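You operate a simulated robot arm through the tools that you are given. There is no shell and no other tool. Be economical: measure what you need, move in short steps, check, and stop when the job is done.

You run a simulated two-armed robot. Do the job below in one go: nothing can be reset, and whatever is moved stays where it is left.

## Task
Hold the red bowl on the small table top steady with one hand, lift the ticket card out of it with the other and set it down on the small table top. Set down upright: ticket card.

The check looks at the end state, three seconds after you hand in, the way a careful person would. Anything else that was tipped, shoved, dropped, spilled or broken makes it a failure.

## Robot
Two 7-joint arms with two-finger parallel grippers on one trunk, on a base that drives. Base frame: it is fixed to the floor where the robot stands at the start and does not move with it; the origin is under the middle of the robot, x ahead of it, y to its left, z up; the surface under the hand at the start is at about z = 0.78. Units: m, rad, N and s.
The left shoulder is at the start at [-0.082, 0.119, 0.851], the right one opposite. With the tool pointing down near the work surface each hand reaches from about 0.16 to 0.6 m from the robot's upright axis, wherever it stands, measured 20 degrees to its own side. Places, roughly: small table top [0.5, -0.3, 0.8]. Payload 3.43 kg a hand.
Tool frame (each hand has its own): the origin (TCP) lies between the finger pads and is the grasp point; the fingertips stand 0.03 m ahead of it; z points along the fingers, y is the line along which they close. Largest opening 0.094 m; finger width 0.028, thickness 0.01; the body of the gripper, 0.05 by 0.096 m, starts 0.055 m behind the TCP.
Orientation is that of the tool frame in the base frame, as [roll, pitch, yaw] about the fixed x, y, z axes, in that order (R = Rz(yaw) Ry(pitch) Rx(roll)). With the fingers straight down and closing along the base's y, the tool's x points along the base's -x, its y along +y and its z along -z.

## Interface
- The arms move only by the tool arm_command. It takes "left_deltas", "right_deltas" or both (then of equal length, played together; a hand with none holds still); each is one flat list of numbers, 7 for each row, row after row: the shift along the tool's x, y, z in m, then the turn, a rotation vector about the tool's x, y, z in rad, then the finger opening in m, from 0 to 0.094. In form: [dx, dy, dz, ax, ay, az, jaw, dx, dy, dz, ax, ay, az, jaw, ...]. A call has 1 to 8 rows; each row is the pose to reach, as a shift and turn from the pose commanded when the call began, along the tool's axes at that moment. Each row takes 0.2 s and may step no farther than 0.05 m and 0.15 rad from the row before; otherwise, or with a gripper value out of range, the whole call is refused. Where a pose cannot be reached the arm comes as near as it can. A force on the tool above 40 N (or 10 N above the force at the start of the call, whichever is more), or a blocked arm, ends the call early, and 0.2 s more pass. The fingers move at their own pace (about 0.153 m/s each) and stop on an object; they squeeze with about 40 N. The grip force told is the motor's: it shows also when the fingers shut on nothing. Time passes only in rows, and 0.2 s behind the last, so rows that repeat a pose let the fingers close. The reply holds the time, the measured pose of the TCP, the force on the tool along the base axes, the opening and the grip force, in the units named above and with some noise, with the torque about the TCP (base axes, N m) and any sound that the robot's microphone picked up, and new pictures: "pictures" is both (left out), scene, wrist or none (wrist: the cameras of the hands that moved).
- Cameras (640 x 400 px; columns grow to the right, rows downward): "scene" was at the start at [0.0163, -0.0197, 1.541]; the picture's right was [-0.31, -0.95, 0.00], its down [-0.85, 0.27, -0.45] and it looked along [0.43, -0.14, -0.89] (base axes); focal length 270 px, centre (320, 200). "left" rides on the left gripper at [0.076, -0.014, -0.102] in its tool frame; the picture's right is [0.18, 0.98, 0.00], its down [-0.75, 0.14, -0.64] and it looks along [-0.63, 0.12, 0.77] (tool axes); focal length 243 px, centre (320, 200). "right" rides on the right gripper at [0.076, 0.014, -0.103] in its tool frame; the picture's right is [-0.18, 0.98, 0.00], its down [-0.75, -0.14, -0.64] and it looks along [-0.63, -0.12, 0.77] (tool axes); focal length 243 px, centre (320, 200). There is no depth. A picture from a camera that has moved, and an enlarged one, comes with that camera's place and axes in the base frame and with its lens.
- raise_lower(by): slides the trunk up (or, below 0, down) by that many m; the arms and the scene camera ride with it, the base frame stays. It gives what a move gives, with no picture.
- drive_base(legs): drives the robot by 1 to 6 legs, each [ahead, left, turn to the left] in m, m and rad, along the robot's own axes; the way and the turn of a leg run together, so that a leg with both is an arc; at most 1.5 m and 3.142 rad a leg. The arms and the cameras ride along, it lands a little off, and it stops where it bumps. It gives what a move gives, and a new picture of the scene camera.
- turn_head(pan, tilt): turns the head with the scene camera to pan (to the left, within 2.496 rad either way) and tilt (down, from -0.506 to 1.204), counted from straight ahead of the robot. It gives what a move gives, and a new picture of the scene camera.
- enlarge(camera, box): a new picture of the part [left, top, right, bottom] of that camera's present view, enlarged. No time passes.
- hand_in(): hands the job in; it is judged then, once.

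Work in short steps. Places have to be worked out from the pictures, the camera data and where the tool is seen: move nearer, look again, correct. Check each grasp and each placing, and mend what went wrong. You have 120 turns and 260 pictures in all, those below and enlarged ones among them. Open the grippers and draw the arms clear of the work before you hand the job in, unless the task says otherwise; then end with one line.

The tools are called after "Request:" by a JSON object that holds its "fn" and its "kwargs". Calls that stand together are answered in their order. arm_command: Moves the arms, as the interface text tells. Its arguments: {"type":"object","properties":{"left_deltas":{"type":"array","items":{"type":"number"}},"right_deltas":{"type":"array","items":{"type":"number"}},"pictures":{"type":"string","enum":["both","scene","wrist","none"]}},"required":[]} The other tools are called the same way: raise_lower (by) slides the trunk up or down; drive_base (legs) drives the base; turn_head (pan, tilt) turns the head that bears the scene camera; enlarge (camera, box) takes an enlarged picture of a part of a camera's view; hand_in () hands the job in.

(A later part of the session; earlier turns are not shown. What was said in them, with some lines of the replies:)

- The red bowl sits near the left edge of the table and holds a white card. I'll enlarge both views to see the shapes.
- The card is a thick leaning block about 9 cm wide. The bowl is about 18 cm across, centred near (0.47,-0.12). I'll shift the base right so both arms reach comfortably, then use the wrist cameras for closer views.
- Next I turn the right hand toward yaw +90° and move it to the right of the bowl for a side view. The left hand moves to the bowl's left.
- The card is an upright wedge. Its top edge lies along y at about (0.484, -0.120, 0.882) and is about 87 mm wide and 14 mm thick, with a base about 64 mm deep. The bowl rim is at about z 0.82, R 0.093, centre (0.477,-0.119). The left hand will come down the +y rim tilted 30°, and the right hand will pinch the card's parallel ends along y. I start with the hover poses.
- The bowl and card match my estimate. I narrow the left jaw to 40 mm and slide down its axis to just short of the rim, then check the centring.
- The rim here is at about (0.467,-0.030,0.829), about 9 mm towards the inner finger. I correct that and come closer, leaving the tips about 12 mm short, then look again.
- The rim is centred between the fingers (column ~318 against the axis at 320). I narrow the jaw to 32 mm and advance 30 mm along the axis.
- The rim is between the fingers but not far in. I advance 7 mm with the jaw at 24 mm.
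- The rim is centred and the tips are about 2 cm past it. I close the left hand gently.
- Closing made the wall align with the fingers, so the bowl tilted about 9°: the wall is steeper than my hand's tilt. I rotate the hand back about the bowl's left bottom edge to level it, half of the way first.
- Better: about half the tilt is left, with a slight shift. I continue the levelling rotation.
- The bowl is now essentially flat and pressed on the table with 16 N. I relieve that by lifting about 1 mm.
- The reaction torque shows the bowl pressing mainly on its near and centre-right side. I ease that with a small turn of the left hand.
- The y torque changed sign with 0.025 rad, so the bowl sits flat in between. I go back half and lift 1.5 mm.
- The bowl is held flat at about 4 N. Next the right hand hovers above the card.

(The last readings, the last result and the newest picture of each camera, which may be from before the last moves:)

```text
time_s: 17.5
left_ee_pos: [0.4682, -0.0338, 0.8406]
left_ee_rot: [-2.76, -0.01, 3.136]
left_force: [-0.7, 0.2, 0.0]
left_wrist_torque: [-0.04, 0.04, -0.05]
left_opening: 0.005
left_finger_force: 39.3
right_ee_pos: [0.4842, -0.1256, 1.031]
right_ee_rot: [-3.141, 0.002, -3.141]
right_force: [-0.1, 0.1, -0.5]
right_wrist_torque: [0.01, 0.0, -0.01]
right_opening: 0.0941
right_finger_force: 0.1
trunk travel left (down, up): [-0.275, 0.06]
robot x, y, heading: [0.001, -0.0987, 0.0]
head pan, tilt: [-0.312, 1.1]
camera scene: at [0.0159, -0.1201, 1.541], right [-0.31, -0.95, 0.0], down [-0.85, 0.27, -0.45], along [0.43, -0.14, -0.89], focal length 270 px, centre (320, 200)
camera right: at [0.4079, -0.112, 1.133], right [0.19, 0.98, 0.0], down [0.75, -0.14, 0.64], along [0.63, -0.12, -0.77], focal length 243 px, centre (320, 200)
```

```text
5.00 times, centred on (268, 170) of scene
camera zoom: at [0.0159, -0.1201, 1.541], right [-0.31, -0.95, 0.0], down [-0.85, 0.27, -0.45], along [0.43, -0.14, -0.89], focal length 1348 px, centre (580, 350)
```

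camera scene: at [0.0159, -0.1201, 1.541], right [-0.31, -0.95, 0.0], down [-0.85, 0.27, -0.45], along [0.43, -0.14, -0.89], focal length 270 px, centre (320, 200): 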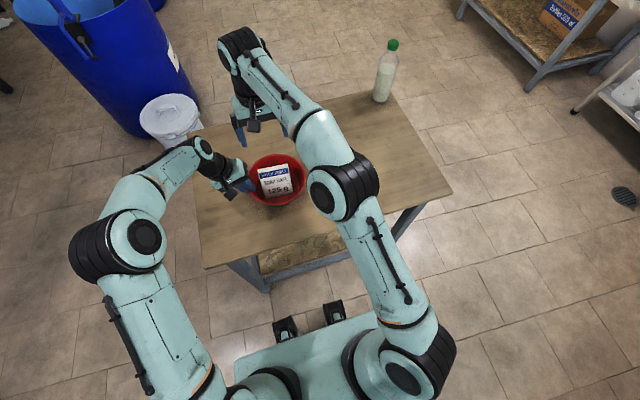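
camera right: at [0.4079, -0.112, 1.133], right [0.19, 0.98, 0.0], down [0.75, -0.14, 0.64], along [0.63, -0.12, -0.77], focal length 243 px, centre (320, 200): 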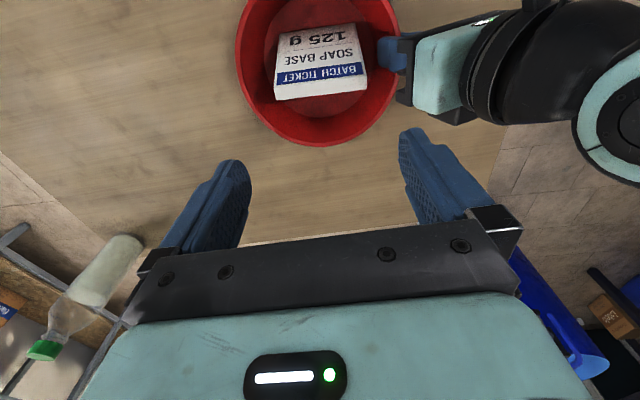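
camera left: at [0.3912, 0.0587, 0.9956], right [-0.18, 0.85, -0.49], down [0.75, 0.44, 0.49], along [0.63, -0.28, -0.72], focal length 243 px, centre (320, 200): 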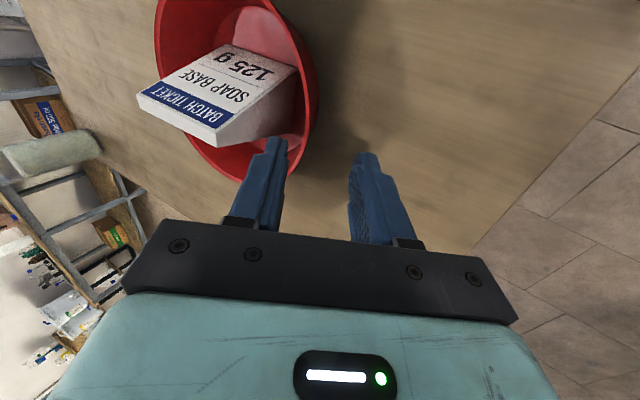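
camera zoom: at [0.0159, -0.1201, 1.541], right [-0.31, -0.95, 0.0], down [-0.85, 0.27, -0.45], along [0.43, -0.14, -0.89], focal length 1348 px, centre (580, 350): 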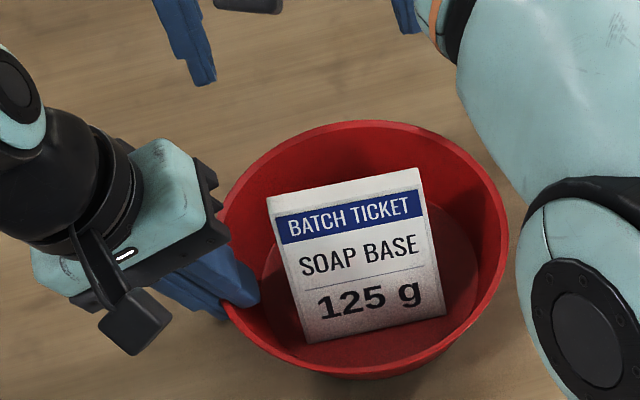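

The card's top now spans y -0.169 to -0.081 with its centre x at about 0.474, yawed about 3.5°. It is about 88.5 mm wide, so the fit is tight but workable. I align and descend until the fingertips are about 15 mm above it.

Request:
{"fn": "arm_command", "kwargs": {"right_deltas": [0.003, 0, 0.03, 0, 0, 0.02, 0.094, 0.006, 0, 0.06, 0, 0, 0.04, 0.094, 0.01, 0.0005, 0.085, 0, 0, 0.06, 0.094, 0.01, 0.0005, 0.104, 0, 0, 0.06, 0.094, 0.01, 0.0005, 0.104, 0, 0, 0.06, 0.094], "pictures": "none"}}

Request:
{"fn": "enlarge", "kwargs": {"camera": "right", "box": [200, 40, 440, 200]}}

Request:
{"fn": "enlarge", "kwargs": {"camera": "scene", "box": [220, 130, 316, 210]}}

Request:
{"fn": "enlarge", "kwargs": {"camera": "left", "box": [0, 0, 640, 400]}}

```text
time_s: 18.7
left_ee_pos: [0.468, -0.0345, 0.8407]
left_ee_rot: [-2.759, -0.011, 3.136]
left_force: [0.8, 0.8, -0.1]
left_wrist_torque: [-0.12, -0.03, 0.05]
left_opening: 0.0051
left_finger_force: 39.4
right_ee_pos: [0.4748, -0.1262, 0.9263]
right_ee_rot: [3.142, -0.001, 3.079]
right_force: [-0.1, 0.5, -0.2]
right_wrist_torque: [0.0, -0.01, -0.03]
right_opening: 0.0942
right_finger_force: 0.1
trunk travel left (down, up): [-0.275, 0.06]
robot x, y, heading: [0.0002, -0.1006, -0.002]
head pan, tilt: [-0.312, 1.1]
```

```text
2.50 times, centred on (320, 120) of right
camera zoom: at [0.3981, -0.1077, 1.0284], right [0.24, 0.97, 0.0], down [0.74, -0.19, 0.64], along [0.62, -0.16, -0.77], focal length 606 px, centre (320, 400)
```

zoom: 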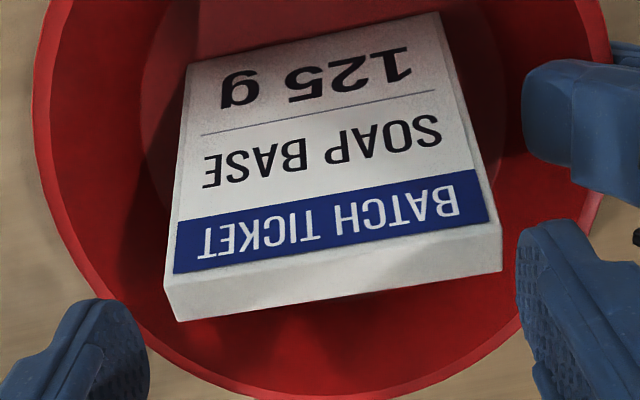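

```text
5.00 times, centred on (268, 170) of scene
camera zoom: at [0.0161, -0.1196, 1.541], right [-0.31, -0.95, 0.0], down [-0.85, 0.27, -0.45], along [0.43, -0.14, -0.89], focal length 1348 px, centre (580, 350)
```

zoom: 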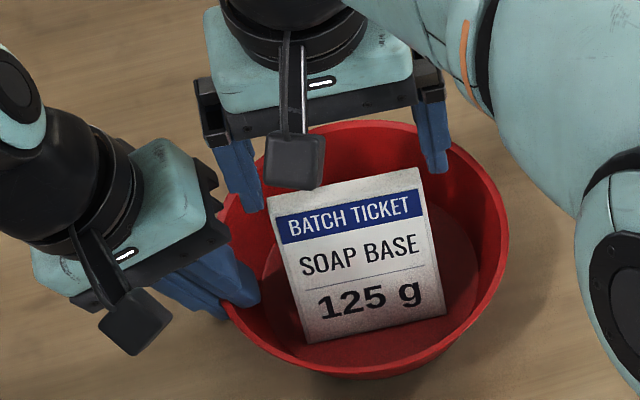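

```text
1.00 times, centred on (320, 200) of left (not enlarged: the box is as wide or as high as the picture)
camera zoom: at [0.3933, -0.0093, 0.9406], right [-0.18, 0.91, -0.36], down [0.76, 0.37, 0.54], along [0.62, -0.18, -0.76], focal length 243 px, centre (320, 200)
```

zoom: 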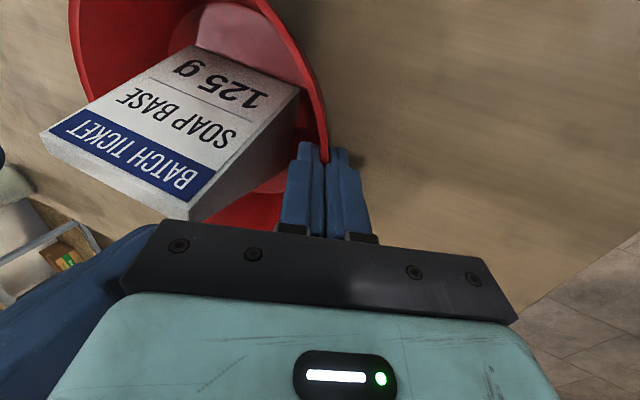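

The yaw is aligned. In the tool frame the card spans about -0.0435 to +0.046 in y, so it sits about 1.7 mm off centre. I shift +1.7 mm and descend until the tips are level with the card's top.

Request:
{"fn": "arm_command", "kwargs": {"right_deltas": [0, 0.0017, 0.006, 0, 0, 0, 0.094, 0, 0.0017, 0.013, 0, 0, 0, 0.094, 0, 0.0017, 0.013, 0, 0, 0, 0.094], "pictures": "none"}}

Request:
{"fn": "enlarge", "kwargs": {"camera": "right", "box": [200, 40, 440, 200]}}

Request:
{"fn": "enlarge", "kwargs": {"camera": "scene", "box": [238, 140, 302, 180]}}

```text
time_s: 19.5
left_ee_pos: [0.4683, -0.0342, 0.84]
left_ee_rot: [-2.758, -0.01, 3.137]
left_force: [0.1, -0.1, 0.4]
left_wrist_torque: [-0.06, -0.06, -0.02]
left_opening: 0.0048
left_finger_force: 39.6
right_ee_pos: [0.4752, -0.1241, 0.9123]
right_ee_rot: [3.141, 0.0, 3.079]
right_force: [0.1, 0.4, -0.3]
right_wrist_torque: [-0.02, -0.02, -0.02]
right_opening: 0.0941
right_finger_force: 0.1
trunk travel left (down, up): [-0.275, 0.06]
robot x, y, heading: [-0.0023, -0.1017, -0.004]
head pan, tilt: [-0.312, 1.1]
```

```text
2.50 times, centred on (320, 120) of right
camera zoom: at [0.3983, -0.1056, 1.0152], right [0.24, 0.97, 0.0], down [0.74, -0.19, 0.64], along [0.62, -0.16, -0.77], focal length 606 px, centre (320, 400)
```

zoom: 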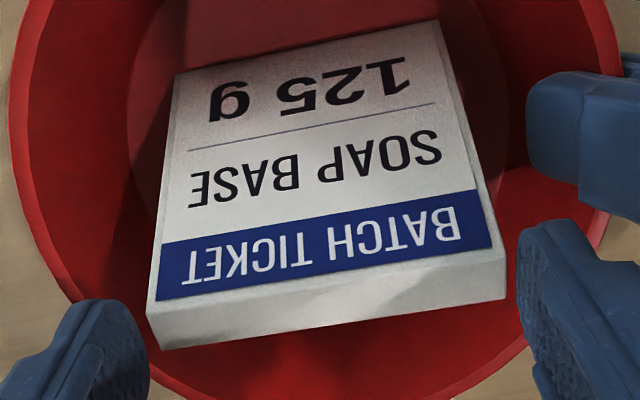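

```text
10.00 times, centred on (270, 160) of scene
camera zoom: at [0.0162, -0.1196, 1.541], right [-0.31, -0.95, 0.0], down [-0.85, 0.27, -0.45], along [0.43, -0.14, -0.89], focal length 2696 px, centre (820, 600)
```

zoom: 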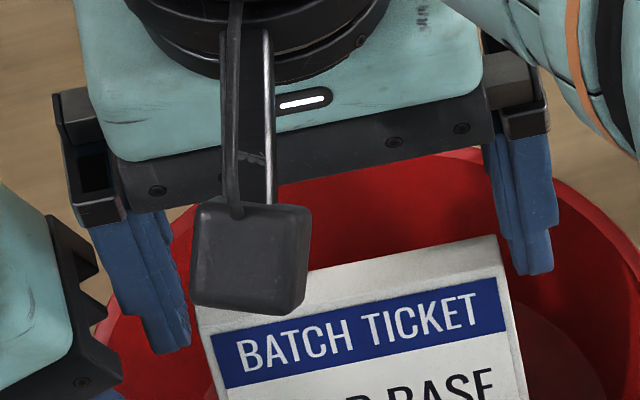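

The card is centred to within half a millimetre between the pads (±45 mm against ±47). I descend another 10 mm slowly.

Request:
{"fn": "arm_command", "kwargs": {"right_deltas": [0, 0, 0.003, 0, 0, 0, 0.094, 0, 0, 0.006, 0, 0, 0, 0.094, 0, 0, 0.01, 0, 0, 0, 0.094], "pictures": "none"}}

Request:
{"fn": "enlarge", "kwargs": {"camera": "right", "box": [200, 40, 440, 200]}}

Request:
{"fn": "enlarge", "kwargs": {"camera": "scene", "box": [238, 140, 302, 180]}}

```text
time_s: 20.3
left_ee_pos: [0.4685, -0.0346, 0.84]
left_ee_rot: [-2.758, -0.01, 3.137]
left_force: [0.3, 0.0, 1.2]
left_wrist_torque: [-0.11, -0.08, -0.01]
left_opening: 0.0048
left_finger_force: 39.0
right_ee_pos: [0.4749, -0.1237, 0.9028]
right_ee_rot: [3.141, 0.0, 3.08]
right_force: [0.5, -0.4, 0.0]
right_wrist_torque: [0.02, 0.0, -0.03]
right_opening: 0.0939
right_finger_force: 0.1
trunk travel left (down, up): [-0.275, 0.06]
robot x, y, heading: [0.0027, -0.1, -0.003]
head pan, tilt: [-0.312, 1.1]
```

```text
2.50 times, centred on (320, 120) of right
camera zoom: at [0.3985, -0.1052, 1.0051], right [0.24, 0.97, 0.0], down [0.74, -0.19, 0.64], along [0.62, -0.16, -0.77], focal length 606 px, centre (320, 400)
```

zoom: 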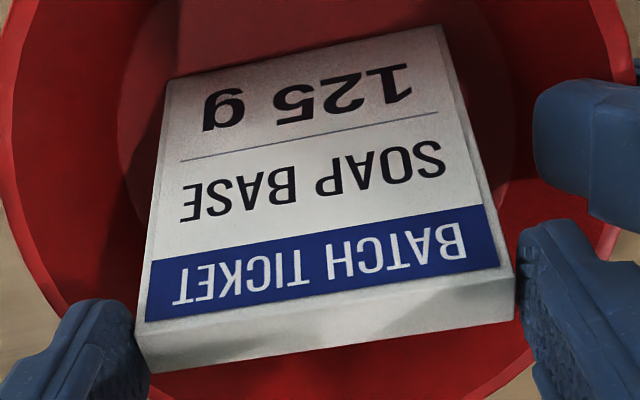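

```text
10.00 times, centred on (270, 160) of scene
camera zoom: at [0.0162, -0.1196, 1.541], right [-0.31, -0.95, 0.0], down [-0.85, 0.27, -0.45], along [0.43, -0.14, -0.89], focal length 2696 px, centre (820, 600)
```

zoom: 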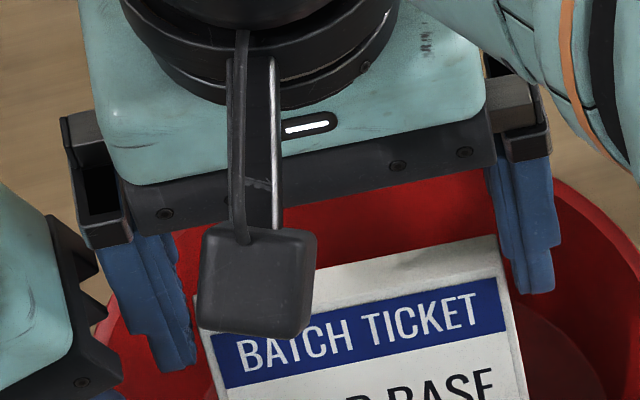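

No contact, and the tips straddle the card. I descend another 12 mm.

Request:
{"fn": "arm_command", "kwargs": {"right_deltas": [0, 0, 0.004, 0, 0, 0, 0.094, 0, 0, 0.008, 0, 0, 0, 0.094, 0, 0, 0.012, 0, 0, 0, 0.094], "pictures": "none"}}

Request:
{"fn": "enlarge", "kwargs": {"camera": "right", "box": [200, 40, 440, 200]}}

Request:
{"fn": "enlarge", "kwargs": {"camera": "scene", "box": [238, 140, 302, 180]}}

```text
time_s: 21.1
left_ee_pos: [0.4675, -0.0347, 0.841]
left_ee_rot: [-2.76, -0.011, 3.136]
left_force: [-0.2, -0.2, -0.6]
left_wrist_torque: [-0.11, -0.03, 0.01]
left_opening: 0.0048
left_finger_force: 39.2
right_ee_pos: [0.4744, -0.1231, 0.8911]
right_ee_rot: [-3.14, 0.0, 3.08]
right_force: [-0.6, 0.4, 0.5]
right_wrist_torque: [-0.03, -0.01, -0.01]
right_opening: 0.0942
right_finger_force: 0.1
trunk travel left (down, up): [-0.275, 0.06]
robot x, y, heading: [0.0006, -0.1003, -0.002]
head pan, tilt: [-0.312, 1.1]
```

```text
2.50 times, centred on (320, 120) of right
camera zoom: at [0.3982, -0.1054, 0.993], right [0.24, 0.97, 0.0], down [0.74, -0.19, 0.64], along [0.62, -0.16, -0.77], focal length 606 px, centre (320, 400)
```

zoom: 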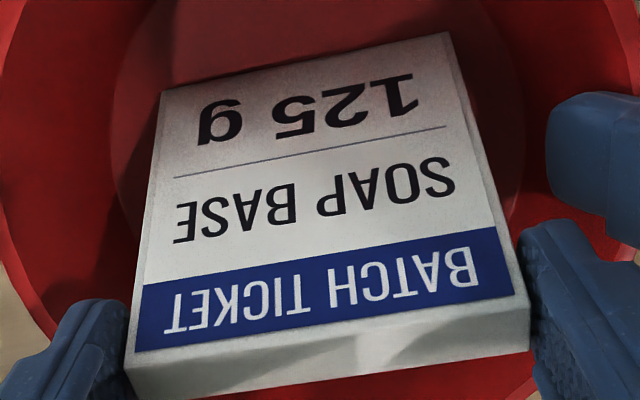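

```text
10.00 times, centred on (270, 160) of scene
camera zoom: at [0.0162, -0.1196, 1.541], right [-0.31, -0.95, 0.0], down [-0.85, 0.27, -0.45], along [0.43, -0.14, -0.89], focal length 2696 px, centre (820, 600)
```

zoom: 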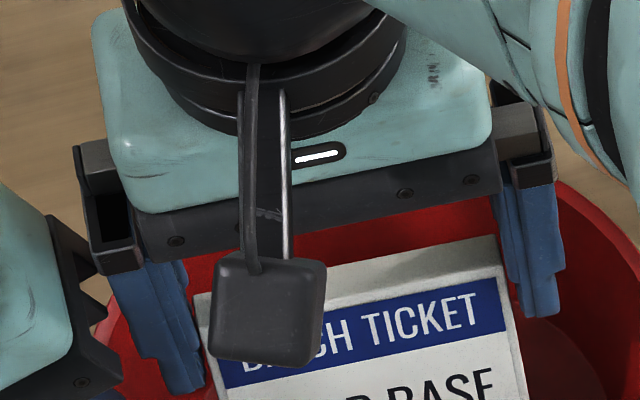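

The pads straddle the card with about 2 cm overlap, so I close on it.

Request:
{"fn": "arm_command", "kwargs": {"right_deltas": [0, 0, 0, 0, 0, 0, 0.088, 0, 0, 0, 0, 0, 0, 0.08, 0, 0, 0, 0, 0, 0, 0.08], "pictures": "none"}}

Request:
{"fn": "enlarge", "kwargs": {"camera": "scene", "box": [220, 130, 316, 210]}}

```text
time_s: 21.9
left_ee_pos: [0.4691, -0.0359, 0.8404]
left_ee_rot: [-2.758, -0.01, 3.137]
left_force: [-0.2, 0.4, 0.4]
left_wrist_torque: [-0.07, -0.07, -0.01]
left_opening: 0.0047
left_finger_force: 39.6
right_ee_pos: [0.4752, -0.1233, 0.891]
right_ee_rot: [-3.141, 0.0, 3.081]
right_force: [-0.2, -0.3, 0.0]
right_wrist_torque: [-0.02, 0.01, -0.02]
right_opening: 0.0883
right_finger_force: 40.3
trunk travel left (down, up): [-0.275, 0.06]
robot x, y, heading: [-0.002, -0.0976, -0.003]
head pan, tilt: [-0.312, 1.1]
```

```text
5.00 times, centred on (268, 170) of scene
camera zoom: at [0.0162, -0.1196, 1.541], right [-0.31, -0.95, 0.0], down [-0.85, 0.27, -0.45], along [0.43, -0.14, -0.89], focal length 1348 px, centre (580, 350)
```

zoom: 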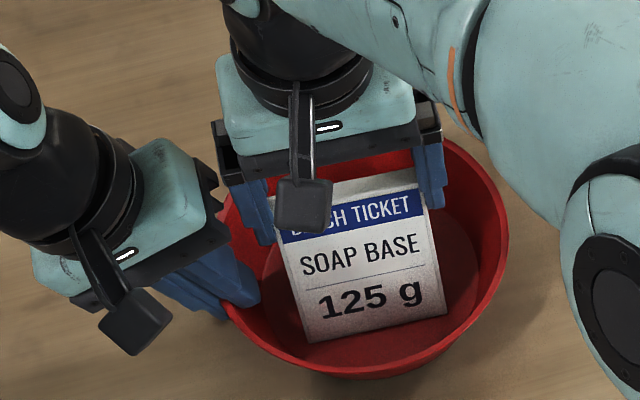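

Gripped: 88.3 mm opening at 40 N. Now I lift straight up 3 cm and check.

Request:
{"fn": "arm_command", "kwargs": {"right_deltas": [0, 0, -0.006, 0, 0, 0, 0.08, 0, 0, -0.014, 0, 0, 0, 0.08, 0, 0, -0.022, 0, 0, 0, 0.08, 0, 0, -0.03, 0, 0, 0, 0.08], "pictures": "none"}}

Request:
{"fn": "enlarge", "kwargs": {"camera": "scene", "box": [220, 130, 316, 210]}}

Request:
{"fn": "enlarge", "kwargs": {"camera": "left", "box": [0, 0, 400, 250]}}

```text
time_s: 22.9
left_ee_pos: [0.4682, -0.0352, 0.8402]
left_ee_rot: [-2.759, -0.009, 3.137]
left_force: [1.2, 0.2, 1.0]
left_wrist_torque: [-0.14, -0.02, -0.01]
left_opening: 0.005
left_finger_force: 39.3
right_ee_pos: [0.4737, -0.1251, 0.9216]
right_ee_rot: [3.141, 0.0, 3.081]
right_force: [0.5, 0.6, -0.7]
right_wrist_torque: [0.03, -0.05, -0.01]
right_opening: 0.0885
right_finger_force: 39.7
trunk travel left (down, up): [-0.275, 0.06]
robot x, y, heading: [-0.0019, -0.1004, -0.004]
head pan, tilt: [-0.312, 1.1]
```

```text
5.00 times, centred on (268, 170) of scene
camera zoom: at [0.0161, -0.1197, 1.541], right [-0.31, -0.95, 0.0], down [-0.85, 0.27, -0.45], along [0.43, -0.14, -0.89], focal length 1348 px, centre (580, 350)
```

zoom: 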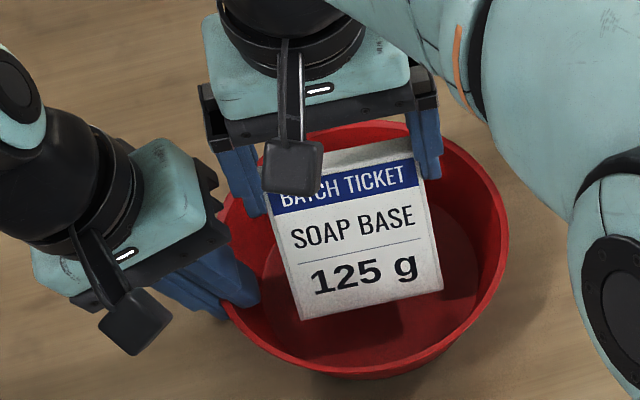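

```text
1.60 times, centred on (200, 125) of left
camera zoom: at [0.3933, -0.0093, 0.9406], right [-0.18, 0.91, -0.36], down [0.76, 0.37, 0.54], along [0.62, -0.18, -0.76], focal length 388 px, centre (512, 320)
```

zoom: 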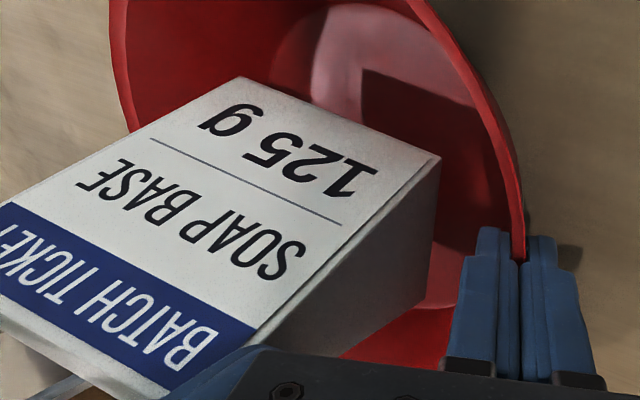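

It came free cleanly and the bowl stayed still. I lift further and carry it right to about (0.45,-0.36), clear of the bottle.

Request:
{"fn": "arm_command", "kwargs": {"right_deltas": [0, 0, -0.035, 0, 0, 0, 0.08, 0, 0, -0.07, 0, 0, 0, 0.08, 0.005, -0.04, -0.07, 0, 0, 0, 0.08, 0.01, -0.08, -0.07, 0, 0, 0, 0.08, 0.015, -0.12, -0.07, 0, 0, 0, 0.08, 0.02, -0.16, -0.07, 0, 0, 0, 0.08, 0.02, -0.2, -0.07, 0, 0, 0, 0.08, 0.02, -0.235, -0.07, 0, 0, 0, 0.08], "pictures": "both"}}

Request:
{"fn": "enlarge", "kwargs": {"camera": "left", "box": [0, 0, 640, 400]}}

```text
time_s: 24.7
left_ee_pos: [0.4679, -0.0358, 0.8407]
left_ee_rot: [-2.759, -0.01, 3.135]
left_force: [-0.5, -1.1, 0.3]
left_wrist_torque: [-0.08, -0.04, 0.01]
left_opening: 0.0049
left_finger_force: 39.6
right_ee_pos: [0.4385, -0.3589, 0.9884]
right_ee_rot: [3.141, -0.001, 3.081]
right_force: [1.3, -0.6, -0.2]
right_wrist_torque: [0.01, -0.02, 0.02]
right_opening: 0.0886
right_finger_force: 39.5
trunk travel left (down, up): [-0.275, 0.06]
robot x, y, heading: [0.0029, -0.1034, -0.005]
head pan, tilt: [-0.312, 1.1]
camera scene: at [0.016, -0.1203, 1.541], right [-0.31, -0.95, 0.0], down [-0.85, 0.27, -0.45], along [0.43, -0.14, -0.89], focal length 270 px, centre (320, 200)
camera right: at [0.3627, -0.3407, 1.0919], right [0.24, 0.97, 0.0], down [0.74, -0.19, 0.64], along [0.62, -0.16, -0.77], focal length 243 px, centre (320, 200)
```

scene: 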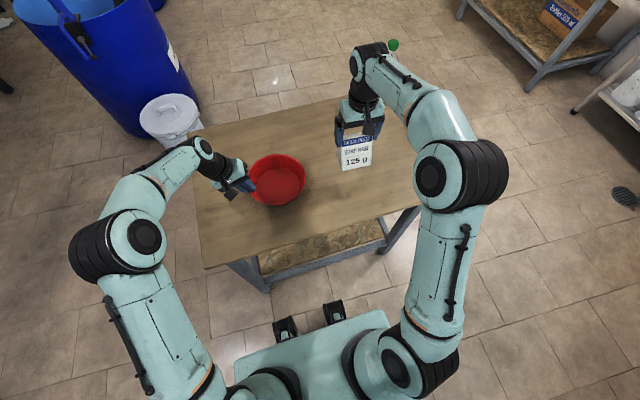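
right: 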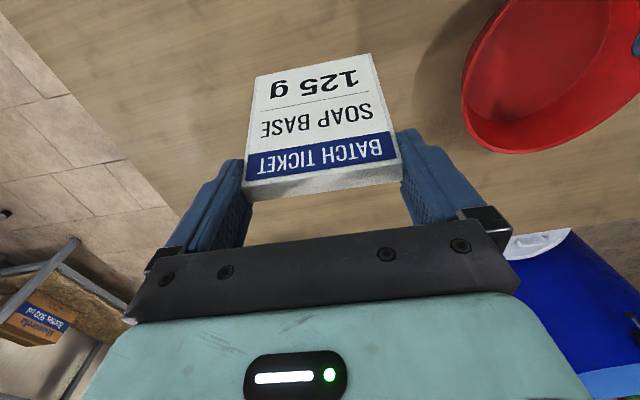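

```text
1.00 times, centred on (320, 200) of left (not enlarged: the box is as wide or as high as the picture)
camera zoom: at [0.3932, -0.0097, 0.9406], right [-0.18, 0.91, -0.36], down [0.76, 0.37, 0.54], along [0.62, -0.18, -0.76], focal length 243 px, centre (320, 200)
```

zoom: 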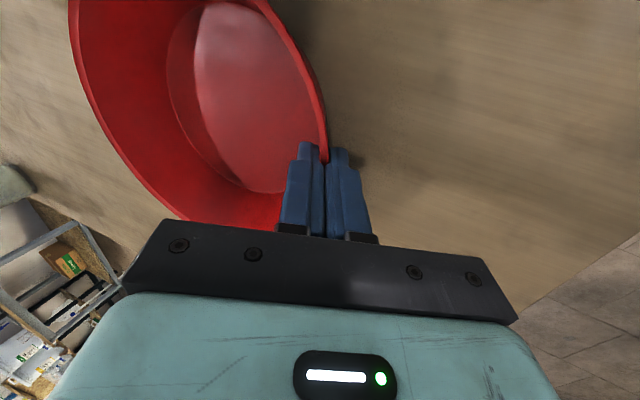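

The card is held level. I descend to about 1 cm above the expected contact height (TCP ≈ 0.885).

Request:
{"fn": "arm_command", "kwargs": {"right_deltas": [0, 0, 0.025, 0, 0, 0, 0.08, 0, 0, 0.05, 0, 0, 0, 0.08, 0, 0, 0.075, 0, 0, 0, 0.08, 0, 0, 0.092, 0, 0, 0, 0.08, 0, 0, 0.092, 0, 0, 0, 0.08], "pictures": "none"}}

Request:
{"fn": "enlarge", "kwargs": {"camera": "scene", "box": [310, 110, 406, 190]}}

Request:
{"fn": "enlarge", "kwargs": {"camera": "right", "box": [200, 0, 440, 200]}}

```text
time_s: 25.9
left_ee_pos: [0.4687, -0.0341, 0.8409]
left_ee_rot: [-2.76, -0.01, 3.135]
left_force: [-0.4, -0.1, 0.8]
left_wrist_torque: [-0.12, -0.04, 0.04]
left_opening: 0.0047
left_finger_force: 39.6
right_ee_pos: [0.4404, -0.357, 0.8985]
right_ee_rot: [-3.141, -0.001, 3.08]
right_force: [-0.2, -0.4, -1.3]
right_wrist_torque: [0.0, -0.03, -0.01]
right_opening: 0.0887
right_finger_force: 39.8
trunk travel left (down, up): [-0.275, 0.06]
robot x, y, heading: [0.0033, -0.0961, -0.001]
head pan, tilt: [-0.312, 1.1]
```

```text
5.00 times, centred on (358, 150) of scene
camera zoom: at [0.0161, -0.1196, 1.541], right [-0.31, -0.95, 0.0], down [-0.85, 0.27, -0.45], along [0.43, -0.14, -0.89], focal length 1348 px, centre (130, 450)
```

zoom: 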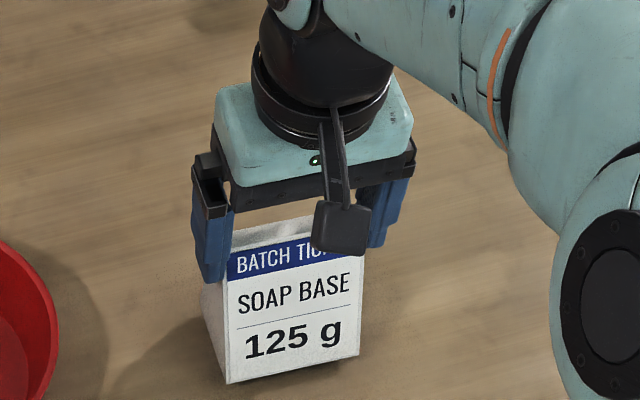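

```text
2.00 times, centred on (320, 100) of right
camera zoom: at [0.3634, -0.3387, 1.0008], right [0.24, 0.97, 0.0], down [0.74, -0.19, 0.64], along [0.62, -0.16, -0.77], focal length 485 px, centre (320, 400)
```

zoom: 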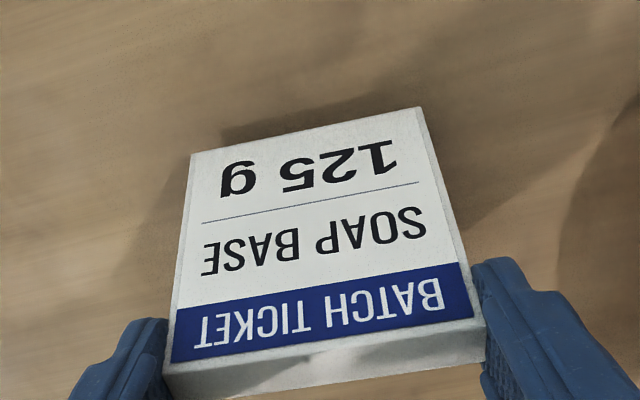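

Still a gap of about 1 cm. I descend 7 mm slowly.

Request:
{"fn": "arm_command", "kwargs": {"right_deltas": [0, 0, 0.002, 0, 0, 0, 0.08, 0, 0, 0.004, 0, 0, 0, 0.08, 0, 0, 0.007, 0, 0, 0, 0.08], "pictures": "none"}}

Request:
{"fn": "arm_command", "kwargs": {"right_deltas": [0, 0, 0.002, 0, 0, 0, 0.08, 0, 0, 0.003, 0, 0, 0, 0.08], "pictures": "none"}}

Request:
{"fn": "enlarge", "kwargs": {"camera": "scene", "box": [310, 120, 390, 200]}}

```text
time_s: 26.7
left_ee_pos: [0.4681, -0.0351, 0.8404]
left_ee_rot: [-2.759, -0.011, 3.135]
left_force: [0.5, -0.7, 0.6]
left_wrist_torque: [-0.13, -0.05, -0.01]
left_opening: 0.0049
left_finger_force: 39.6
right_ee_pos: [0.4398, -0.3573, 0.8915]
right_ee_rot: [-3.14, 0.001, 3.081]
right_force: [-0.1, 0.8, -0.4]
right_wrist_torque: [-0.02, -0.02, -0.01]
right_opening: 0.0888
right_finger_force: 40.1
trunk travel left (down, up): [-0.275, 0.06]
robot x, y, heading: [0.0034, -0.1001, -0.004]
head pan, tilt: [-0.312, 1.1]
```

```text
time_s: 27.3
left_ee_pos: [0.4688, -0.0337, 0.8407]
left_ee_rot: [-2.76, -0.011, 3.137]
left_force: [0.6, -0.2, 0.5]
left_wrist_torque: [-0.15, -0.04, -0.02]
left_opening: 0.0048
left_finger_force: 39.6
right_ee_pos: [0.4405, -0.3573, 0.8891]
right_ee_rot: [-3.141, 0.0, 3.08]
right_force: [-0.7, -1.0, 0.1]
right_wrist_torque: [0.03, 0.02, 0.02]
right_opening: 0.0889
right_finger_force: 39.9
trunk travel left (down, up): [-0.275, 0.06]
robot x, y, heading: [-0.0027, -0.1004, -0.002]
head pan, tilt: [-0.312, 1.1]
```

```text
5.00 times, centred on (350, 160) of scene
camera zoom: at [0.0162, -0.1196, 1.541], right [-0.31, -0.95, 0.0], down [-0.85, 0.27, -0.45], along [0.43, -0.14, -0.89], focal length 1348 px, centre (170, 400)
```

zoom: 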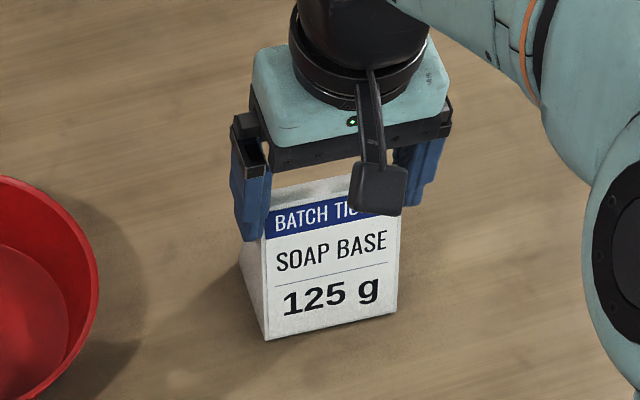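

No contact yet, so I descend in 1 mm increments.

Request:
{"fn": "arm_command", "kwargs": {"right_deltas": [0, 0, 0.001, 0, 0, 0, 0.08, 0, 0, 0.002, 0, 0, 0, 0.08, 0, 0, 0.003, 0, 0, 0, 0.08], "pictures": "none"}}

```text
time_s: 28.1
left_ee_pos: [0.4681, -0.0344, 0.8399]
left_ee_rot: [-2.761, -0.011, 3.136]
left_force: [1.3, 0.0, -1.1]
left_wrist_torque: [-0.08, -0.06, 0.03]
left_opening: 0.0048
left_finger_force: 38.8
right_ee_pos: [0.4404, -0.3562, 0.8859]
right_ee_rot: [3.141, 0.001, 3.081]
right_force: [-0.3, 1.2, 1.5]
right_wrist_torque: [-0.05, -0.03, -0.08]
right_opening: 0.0884
right_finger_force: 40.1
trunk travel left (down, up): [-0.275, 0.06]
robot x, y, heading: [0.0007, -0.0988, -0.002]
head pan, tilt: [-0.312, 1.1]
```

Request:
{"fn": "arm_command", "kwargs": {"right_deltas": [0, 0, 0.001, 0, 0, 0, 0.08, 0, 0, 0.0015, 0, 0, 0, 0.08], "pictures": "none"}}

Request:
{"fn": "enlarge", "kwargs": {"camera": "scene", "box": [330, 140, 394, 190]}}

```text
time_s: 28.7
left_ee_pos: [0.4678, -0.0334, 0.8416]
left_ee_rot: [-2.76, -0.01, 3.136]
left_force: [0.3, 0.4, -0.9]
left_wrist_torque: [0.05, 0.03, -0.02]
left_opening: 0.0049
left_finger_force: 38.8
right_ee_pos: [0.441, -0.3574, 0.8862]
right_ee_rot: [-3.141, 0.002, 3.081]
right_force: [-1.6, 0.4, 10.4]
right_wrist_torque: [-0.37, 0.13, -0.04]
right_opening: 0.0887
right_finger_force: 40.0
trunk travel left (down, up): [-0.275, 0.06]
robot x, y, heading: [-0.0019, -0.0974, -0.002]
head pan, tilt: [-0.312, 1.1]
```

```text
8.00 times, centred on (362, 165) of scene
camera zoom: at [0.0152, -0.1191, 1.5411], right [-0.31, -0.95, 0.0], down [-0.85, 0.27, -0.45], along [0.43, -0.14, -0.89], focal length 2156 px, centre (-16, 480)
```

zoom: 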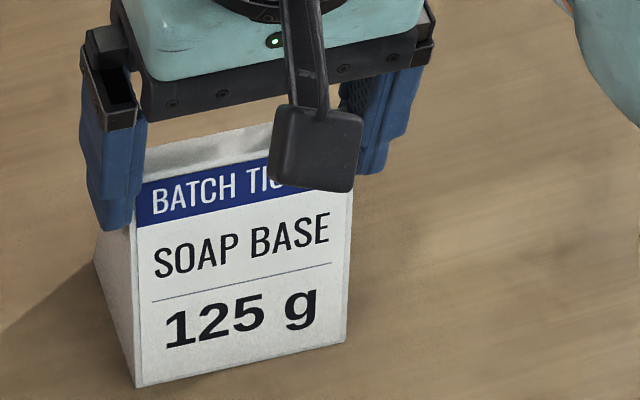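

Contact: 10 N upward and the card stands on the table. I open the right hand, in steps.

Request:
{"fn": "arm_command", "kwargs": {"right_deltas": [0, 0, 0, 0, 0, 0, 0.09, 0, 0, 0, 0, 0, 0, 0.094, 0, 0, 0, 0, 0, 0, 0.094], "pictures": "none"}}

Request:
{"fn": "enlarge", "kwargs": {"camera": "right", "box": [200, 40, 440, 200]}}

Request:
{"fn": "enlarge", "kwargs": {"camera": "scene", "box": [330, 140, 394, 190]}}

```text
time_s: 29.5
left_ee_pos: [0.4684, -0.0347, 0.8403]
left_ee_rot: [-2.76, -0.011, 3.135]
left_force: [0.6, 0.4, 0.6]
left_wrist_torque: [-0.14, -0.09, 0.0]
left_opening: 0.0046
left_finger_force: 39.1
right_ee_pos: [0.4397, -0.3578, 0.8846]
right_ee_rot: [-3.14, -0.001, 3.081]
right_force: [0.0, -0.3, -0.8]
right_wrist_torque: [-0.04, -0.01, -0.01]
right_opening: 0.0939
right_finger_force: 0.0
trunk travel left (down, up): [-0.275, 0.06]
robot x, y, heading: [-0.0008, -0.1001, -0.004]
head pan, tilt: [-0.312, 1.1]
```

```text
2.50 times, centred on (320, 120) of right
camera zoom: at [0.3641, -0.3387, 0.987], right [0.24, 0.97, 0.0], down [0.74, -0.19, 0.64], along [0.62, -0.16, -0.77], focal length 606 px, centre (320, 400)
```

zoom: 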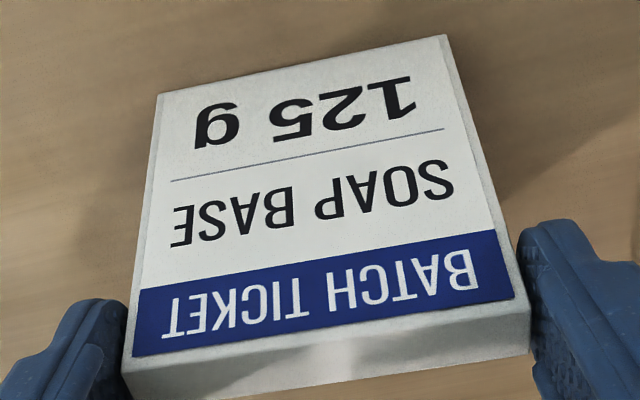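

```text
8.00 times, centred on (362, 165) of scene
camera zoom: at [0.0162, -0.1196, 1.541], right [-0.31, -0.95, 0.0], down [-0.85, 0.27, -0.45], along [0.43, -0.14, -0.89], focal length 2156 px, centre (-16, 480)
```

zoom: 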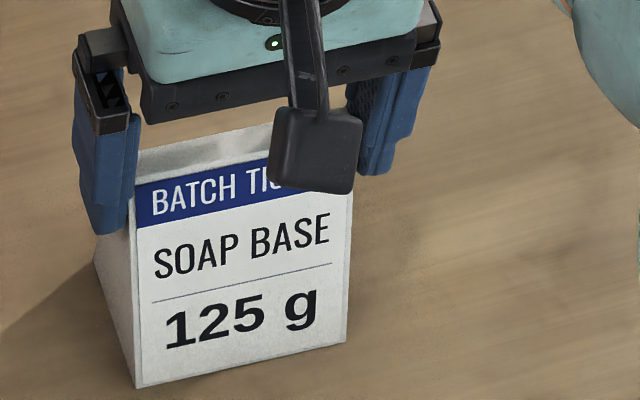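

Released without disturbing the card. I raise the right hand straight up.

Request:
{"fn": "arm_command", "kwargs": {"right_deltas": [0, 0, -0.006, 0, 0, 0, 0.094, 0, 0, -0.014, 0, 0, 0, 0.094, 0, 0, -0.024, 0, 0, 0, 0.094, 0, 0, -0.05, 0, 0, 0, 0.094, 0, 0, -0.09, 0, 0, 0, 0.094, 0, 0, -0.135, 0, 0, 0, 0.094, 0, 0, -0.18, 0, 0, 0, 0.094, 0, -0.04, -0.2, 0, 0, 0, 0.094], "pictures": "scene"}}

Request:
{"fn": "enlarge", "kwargs": {"camera": "scene", "box": [200, 130, 296, 210]}}

Request:
{"fn": "enlarge", "kwargs": {"camera": "left", "box": [200, 40, 440, 200]}}

```text
time_s: 31.3
left_ee_pos: [0.4686, -0.0359, 0.8393]
left_ee_rot: [-2.761, -0.011, 3.137]
left_force: [0.5, 1.0, 0.3]
left_wrist_torque: [-0.09, -0.08, -0.05]
left_opening: 0.0048
left_finger_force: 39.2
right_ee_pos: [0.4408, -0.3968, 1.086]
right_ee_rot: [3.14, 0.002, 3.084]
right_force: [-0.1, -0.3, 0.6]
right_wrist_torque: [-0.02, -0.02, -0.01]
right_opening: 0.0937
right_finger_force: 0.1
trunk travel left (down, up): [-0.275, 0.06]
robot x, y, heading: [0.0032, -0.1039, -0.001]
head pan, tilt: [-0.312, 1.1]
camera scene: at [0.0161, -0.1209, 1.541], right [-0.31, -0.95, 0.0], down [-0.85, 0.27, -0.45], along [0.43, -0.14, -0.89], focal length 270 px, centre (320, 200)
```

scene: 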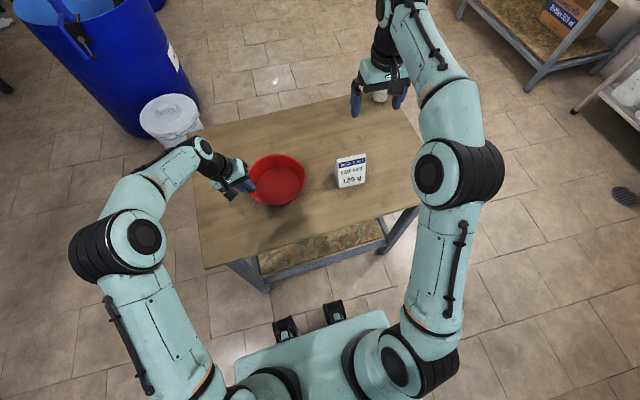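

```text
5.00 times, centred on (248, 170) of scene
camera zoom: at [0.0161, -0.1209, 1.541], right [-0.31, -0.95, 0.0], down [-0.85, 0.27, -0.45], along [0.43, -0.14, -0.89], focal length 1348 px, centre (680, 350)
```

zoom: 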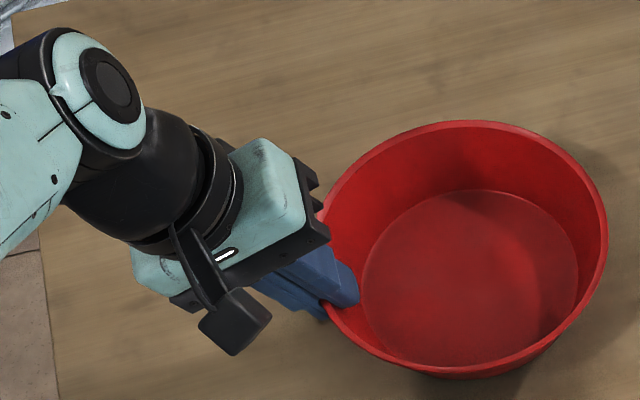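

```text
2.50 times, centred on (320, 120) of left
camera zoom: at [0.3933, -0.01, 0.9407], right [-0.18, 0.91, -0.36], down [0.76, 0.37, 0.54], along [0.62, -0.18, -0.76], focal length 606 px, centre (320, 400)
```

zoom: 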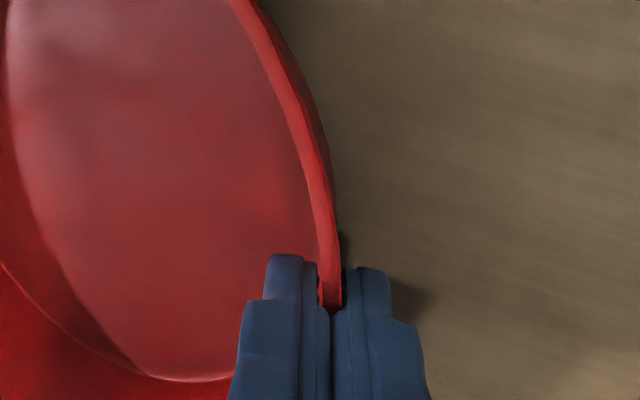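

The card stands upright on the table. I open the left hand a little in place to let go of the bowl.

Request:
{"fn": "arm_command", "kwargs": {"left_deltas": [0, 0, 0, 0, 0, 0, 0.008, 0, 0, 0, 0, 0, 0, 0.014, 0, 0, 0, 0, 0, 0, 0.024, 0, 0, 0, 0, 0, 0, 0.024], "pictures": "none"}}

Request:
{"fn": "enlarge", "kwargs": {"camera": "left", "box": [200, 40, 440, 200]}}

Request:
{"fn": "enlarge", "kwargs": {"camera": "scene", "box": [200, 130, 296, 210]}}

```text
time_s: 32.3
left_ee_pos: [0.468, -0.0348, 0.8408]
left_ee_rot: [-2.76, -0.011, 3.134]
left_force: [0.3, 0.5, 0.3]
left_wrist_torque: [0.01, -0.01, 0.0]
left_opening: 0.024
left_finger_force: 0.1
right_ee_pos: [0.4409, -0.3968, 1.0843]
right_ee_rot: [3.14, 0.0, 3.08]
right_force: [-0.1, -0.2, -0.3]
right_wrist_torque: [0.02, 0.01, 0.01]
right_opening: 0.0942
right_finger_force: 0.1
trunk travel left (down, up): [-0.275, 0.06]
robot x, y, heading: [0.0029, -0.0985, 0.001]
head pan, tilt: [-0.312, 1.1]
```

```text
2.50 times, centred on (320, 120) of left
camera zoom: at [0.3933, -0.0093, 0.9405], right [-0.18, 0.91, -0.36], down [0.76, 0.37, 0.54], along [0.62, -0.18, -0.76], focal length 606 px, centre (320, 400)
```

zoom: 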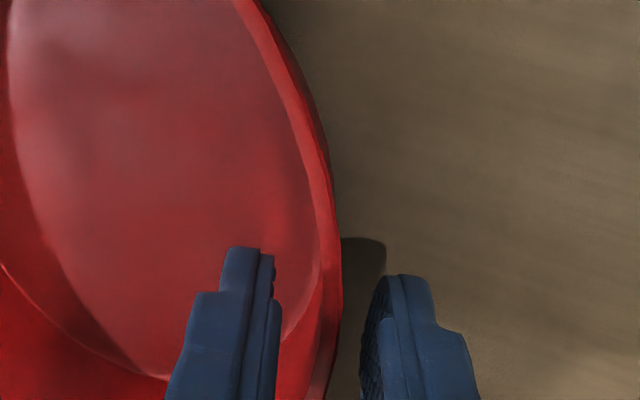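

```text
5.00 times, centred on (248, 170) of scene
camera zoom: at [0.0162, -0.1196, 1.541], right [-0.31, -0.95, 0.0], down [-0.85, 0.27, -0.45], along [0.43, -0.14, -0.89], focal length 1348 px, centre (680, 350)
```

zoom: 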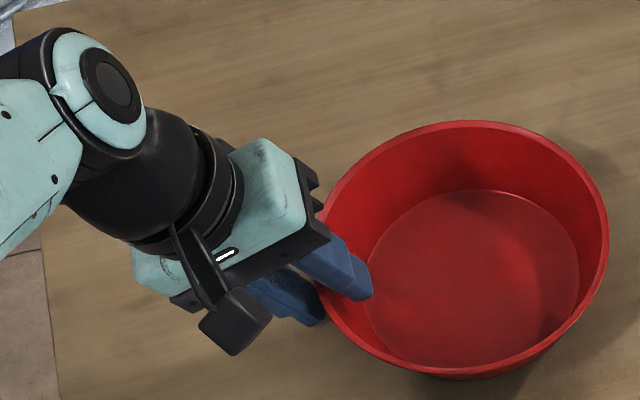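

The bowl rests still and is free between the fingers. I back the left hand out along its own axis, and the right hand stays up.

Request:
{"fn": "arm_command", "kwargs": {"left_deltas": [0, 0, -0.01, 0, 0, 0, 0.024, 0, 0, -0.025, 0, 0, 0, 0.024, 0, 0, -0.05, 0, 0, 0, 0.024, 0, 0, -0.09, 0, 0, 0, 0.05, 0, 0.03, -0.13, 0, 0, 0, 0.094, 0, 0.07, -0.16, 0, 0, 0, 0.094, 0, 0.07, -0.16, 0, 0, 0, 0.094], "pictures": "scene"}}

Request:
{"fn": "enlarge", "kwargs": {"camera": "scene", "box": [230, 100, 390, 220]}}

```text
time_s: 33.9
left_ee_pos: [0.4703, 0.0879, 0.9633]
left_ee_rot: [-2.759, -0.01, 3.134]
left_force: [-0.9, -0.9, -0.4]
left_wrist_torque: [0.0, -0.01, 0.0]
left_opening: 0.094
left_finger_force: 0.0
right_ee_pos: [0.4405, -0.3962, 1.0851]
right_ee_rot: [-3.141, -0.001, 3.079]
right_force: [0.2, 1.0, -0.4]
right_wrist_torque: [0.03, 0.0, 0.01]
right_opening: 0.0939
right_finger_force: 0.1
trunk travel left (down, up): [-0.275, 0.06]
robot x, y, heading: [-0.0028, -0.0982, -0.003]
head pan, tilt: [-0.312, 1.1]
camera scene: at [0.0162, -0.1203, 1.541], right [-0.31, -0.95, 0.0], down [-0.85, 0.27, -0.45], along [0.43, -0.14, -0.89], focal length 270 px, centre (320, 200)
```

scene: 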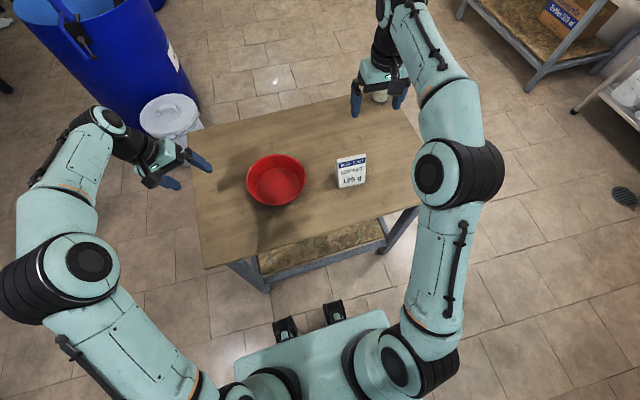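

```text
3.33 times, centred on (310, 160) of scene
camera zoom: at [0.0162, -0.1203, 1.541], right [-0.31, -0.95, 0.0], down [-0.85, 0.27, -0.45], along [0.43, -0.14, -0.89], focal length 898 px, centre (353, 333)
```

zoom: 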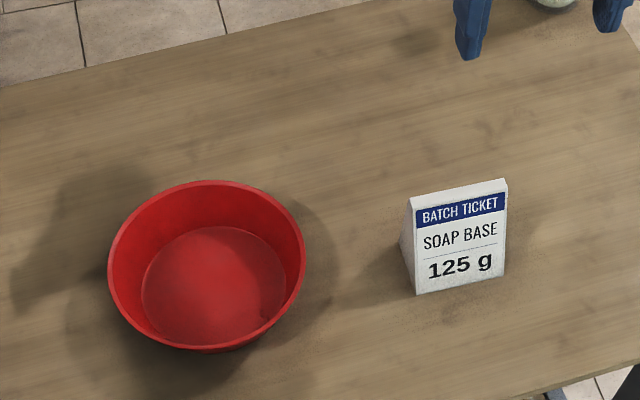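

The card stands upright on the table and the bowl sits flat, close to its original spot. Both hands are open and clear, so I hand in.

Request:
{"fn": "hand_in", "kwargs": {}}

```text
The job is handed in.
```

The ticket card is out of the bowl and standing upright on the small table top. The bowl tipped about 9° when I first gripped it; I levelled it before lifting the card, and it now sits flat within about a centimetre of where it started.
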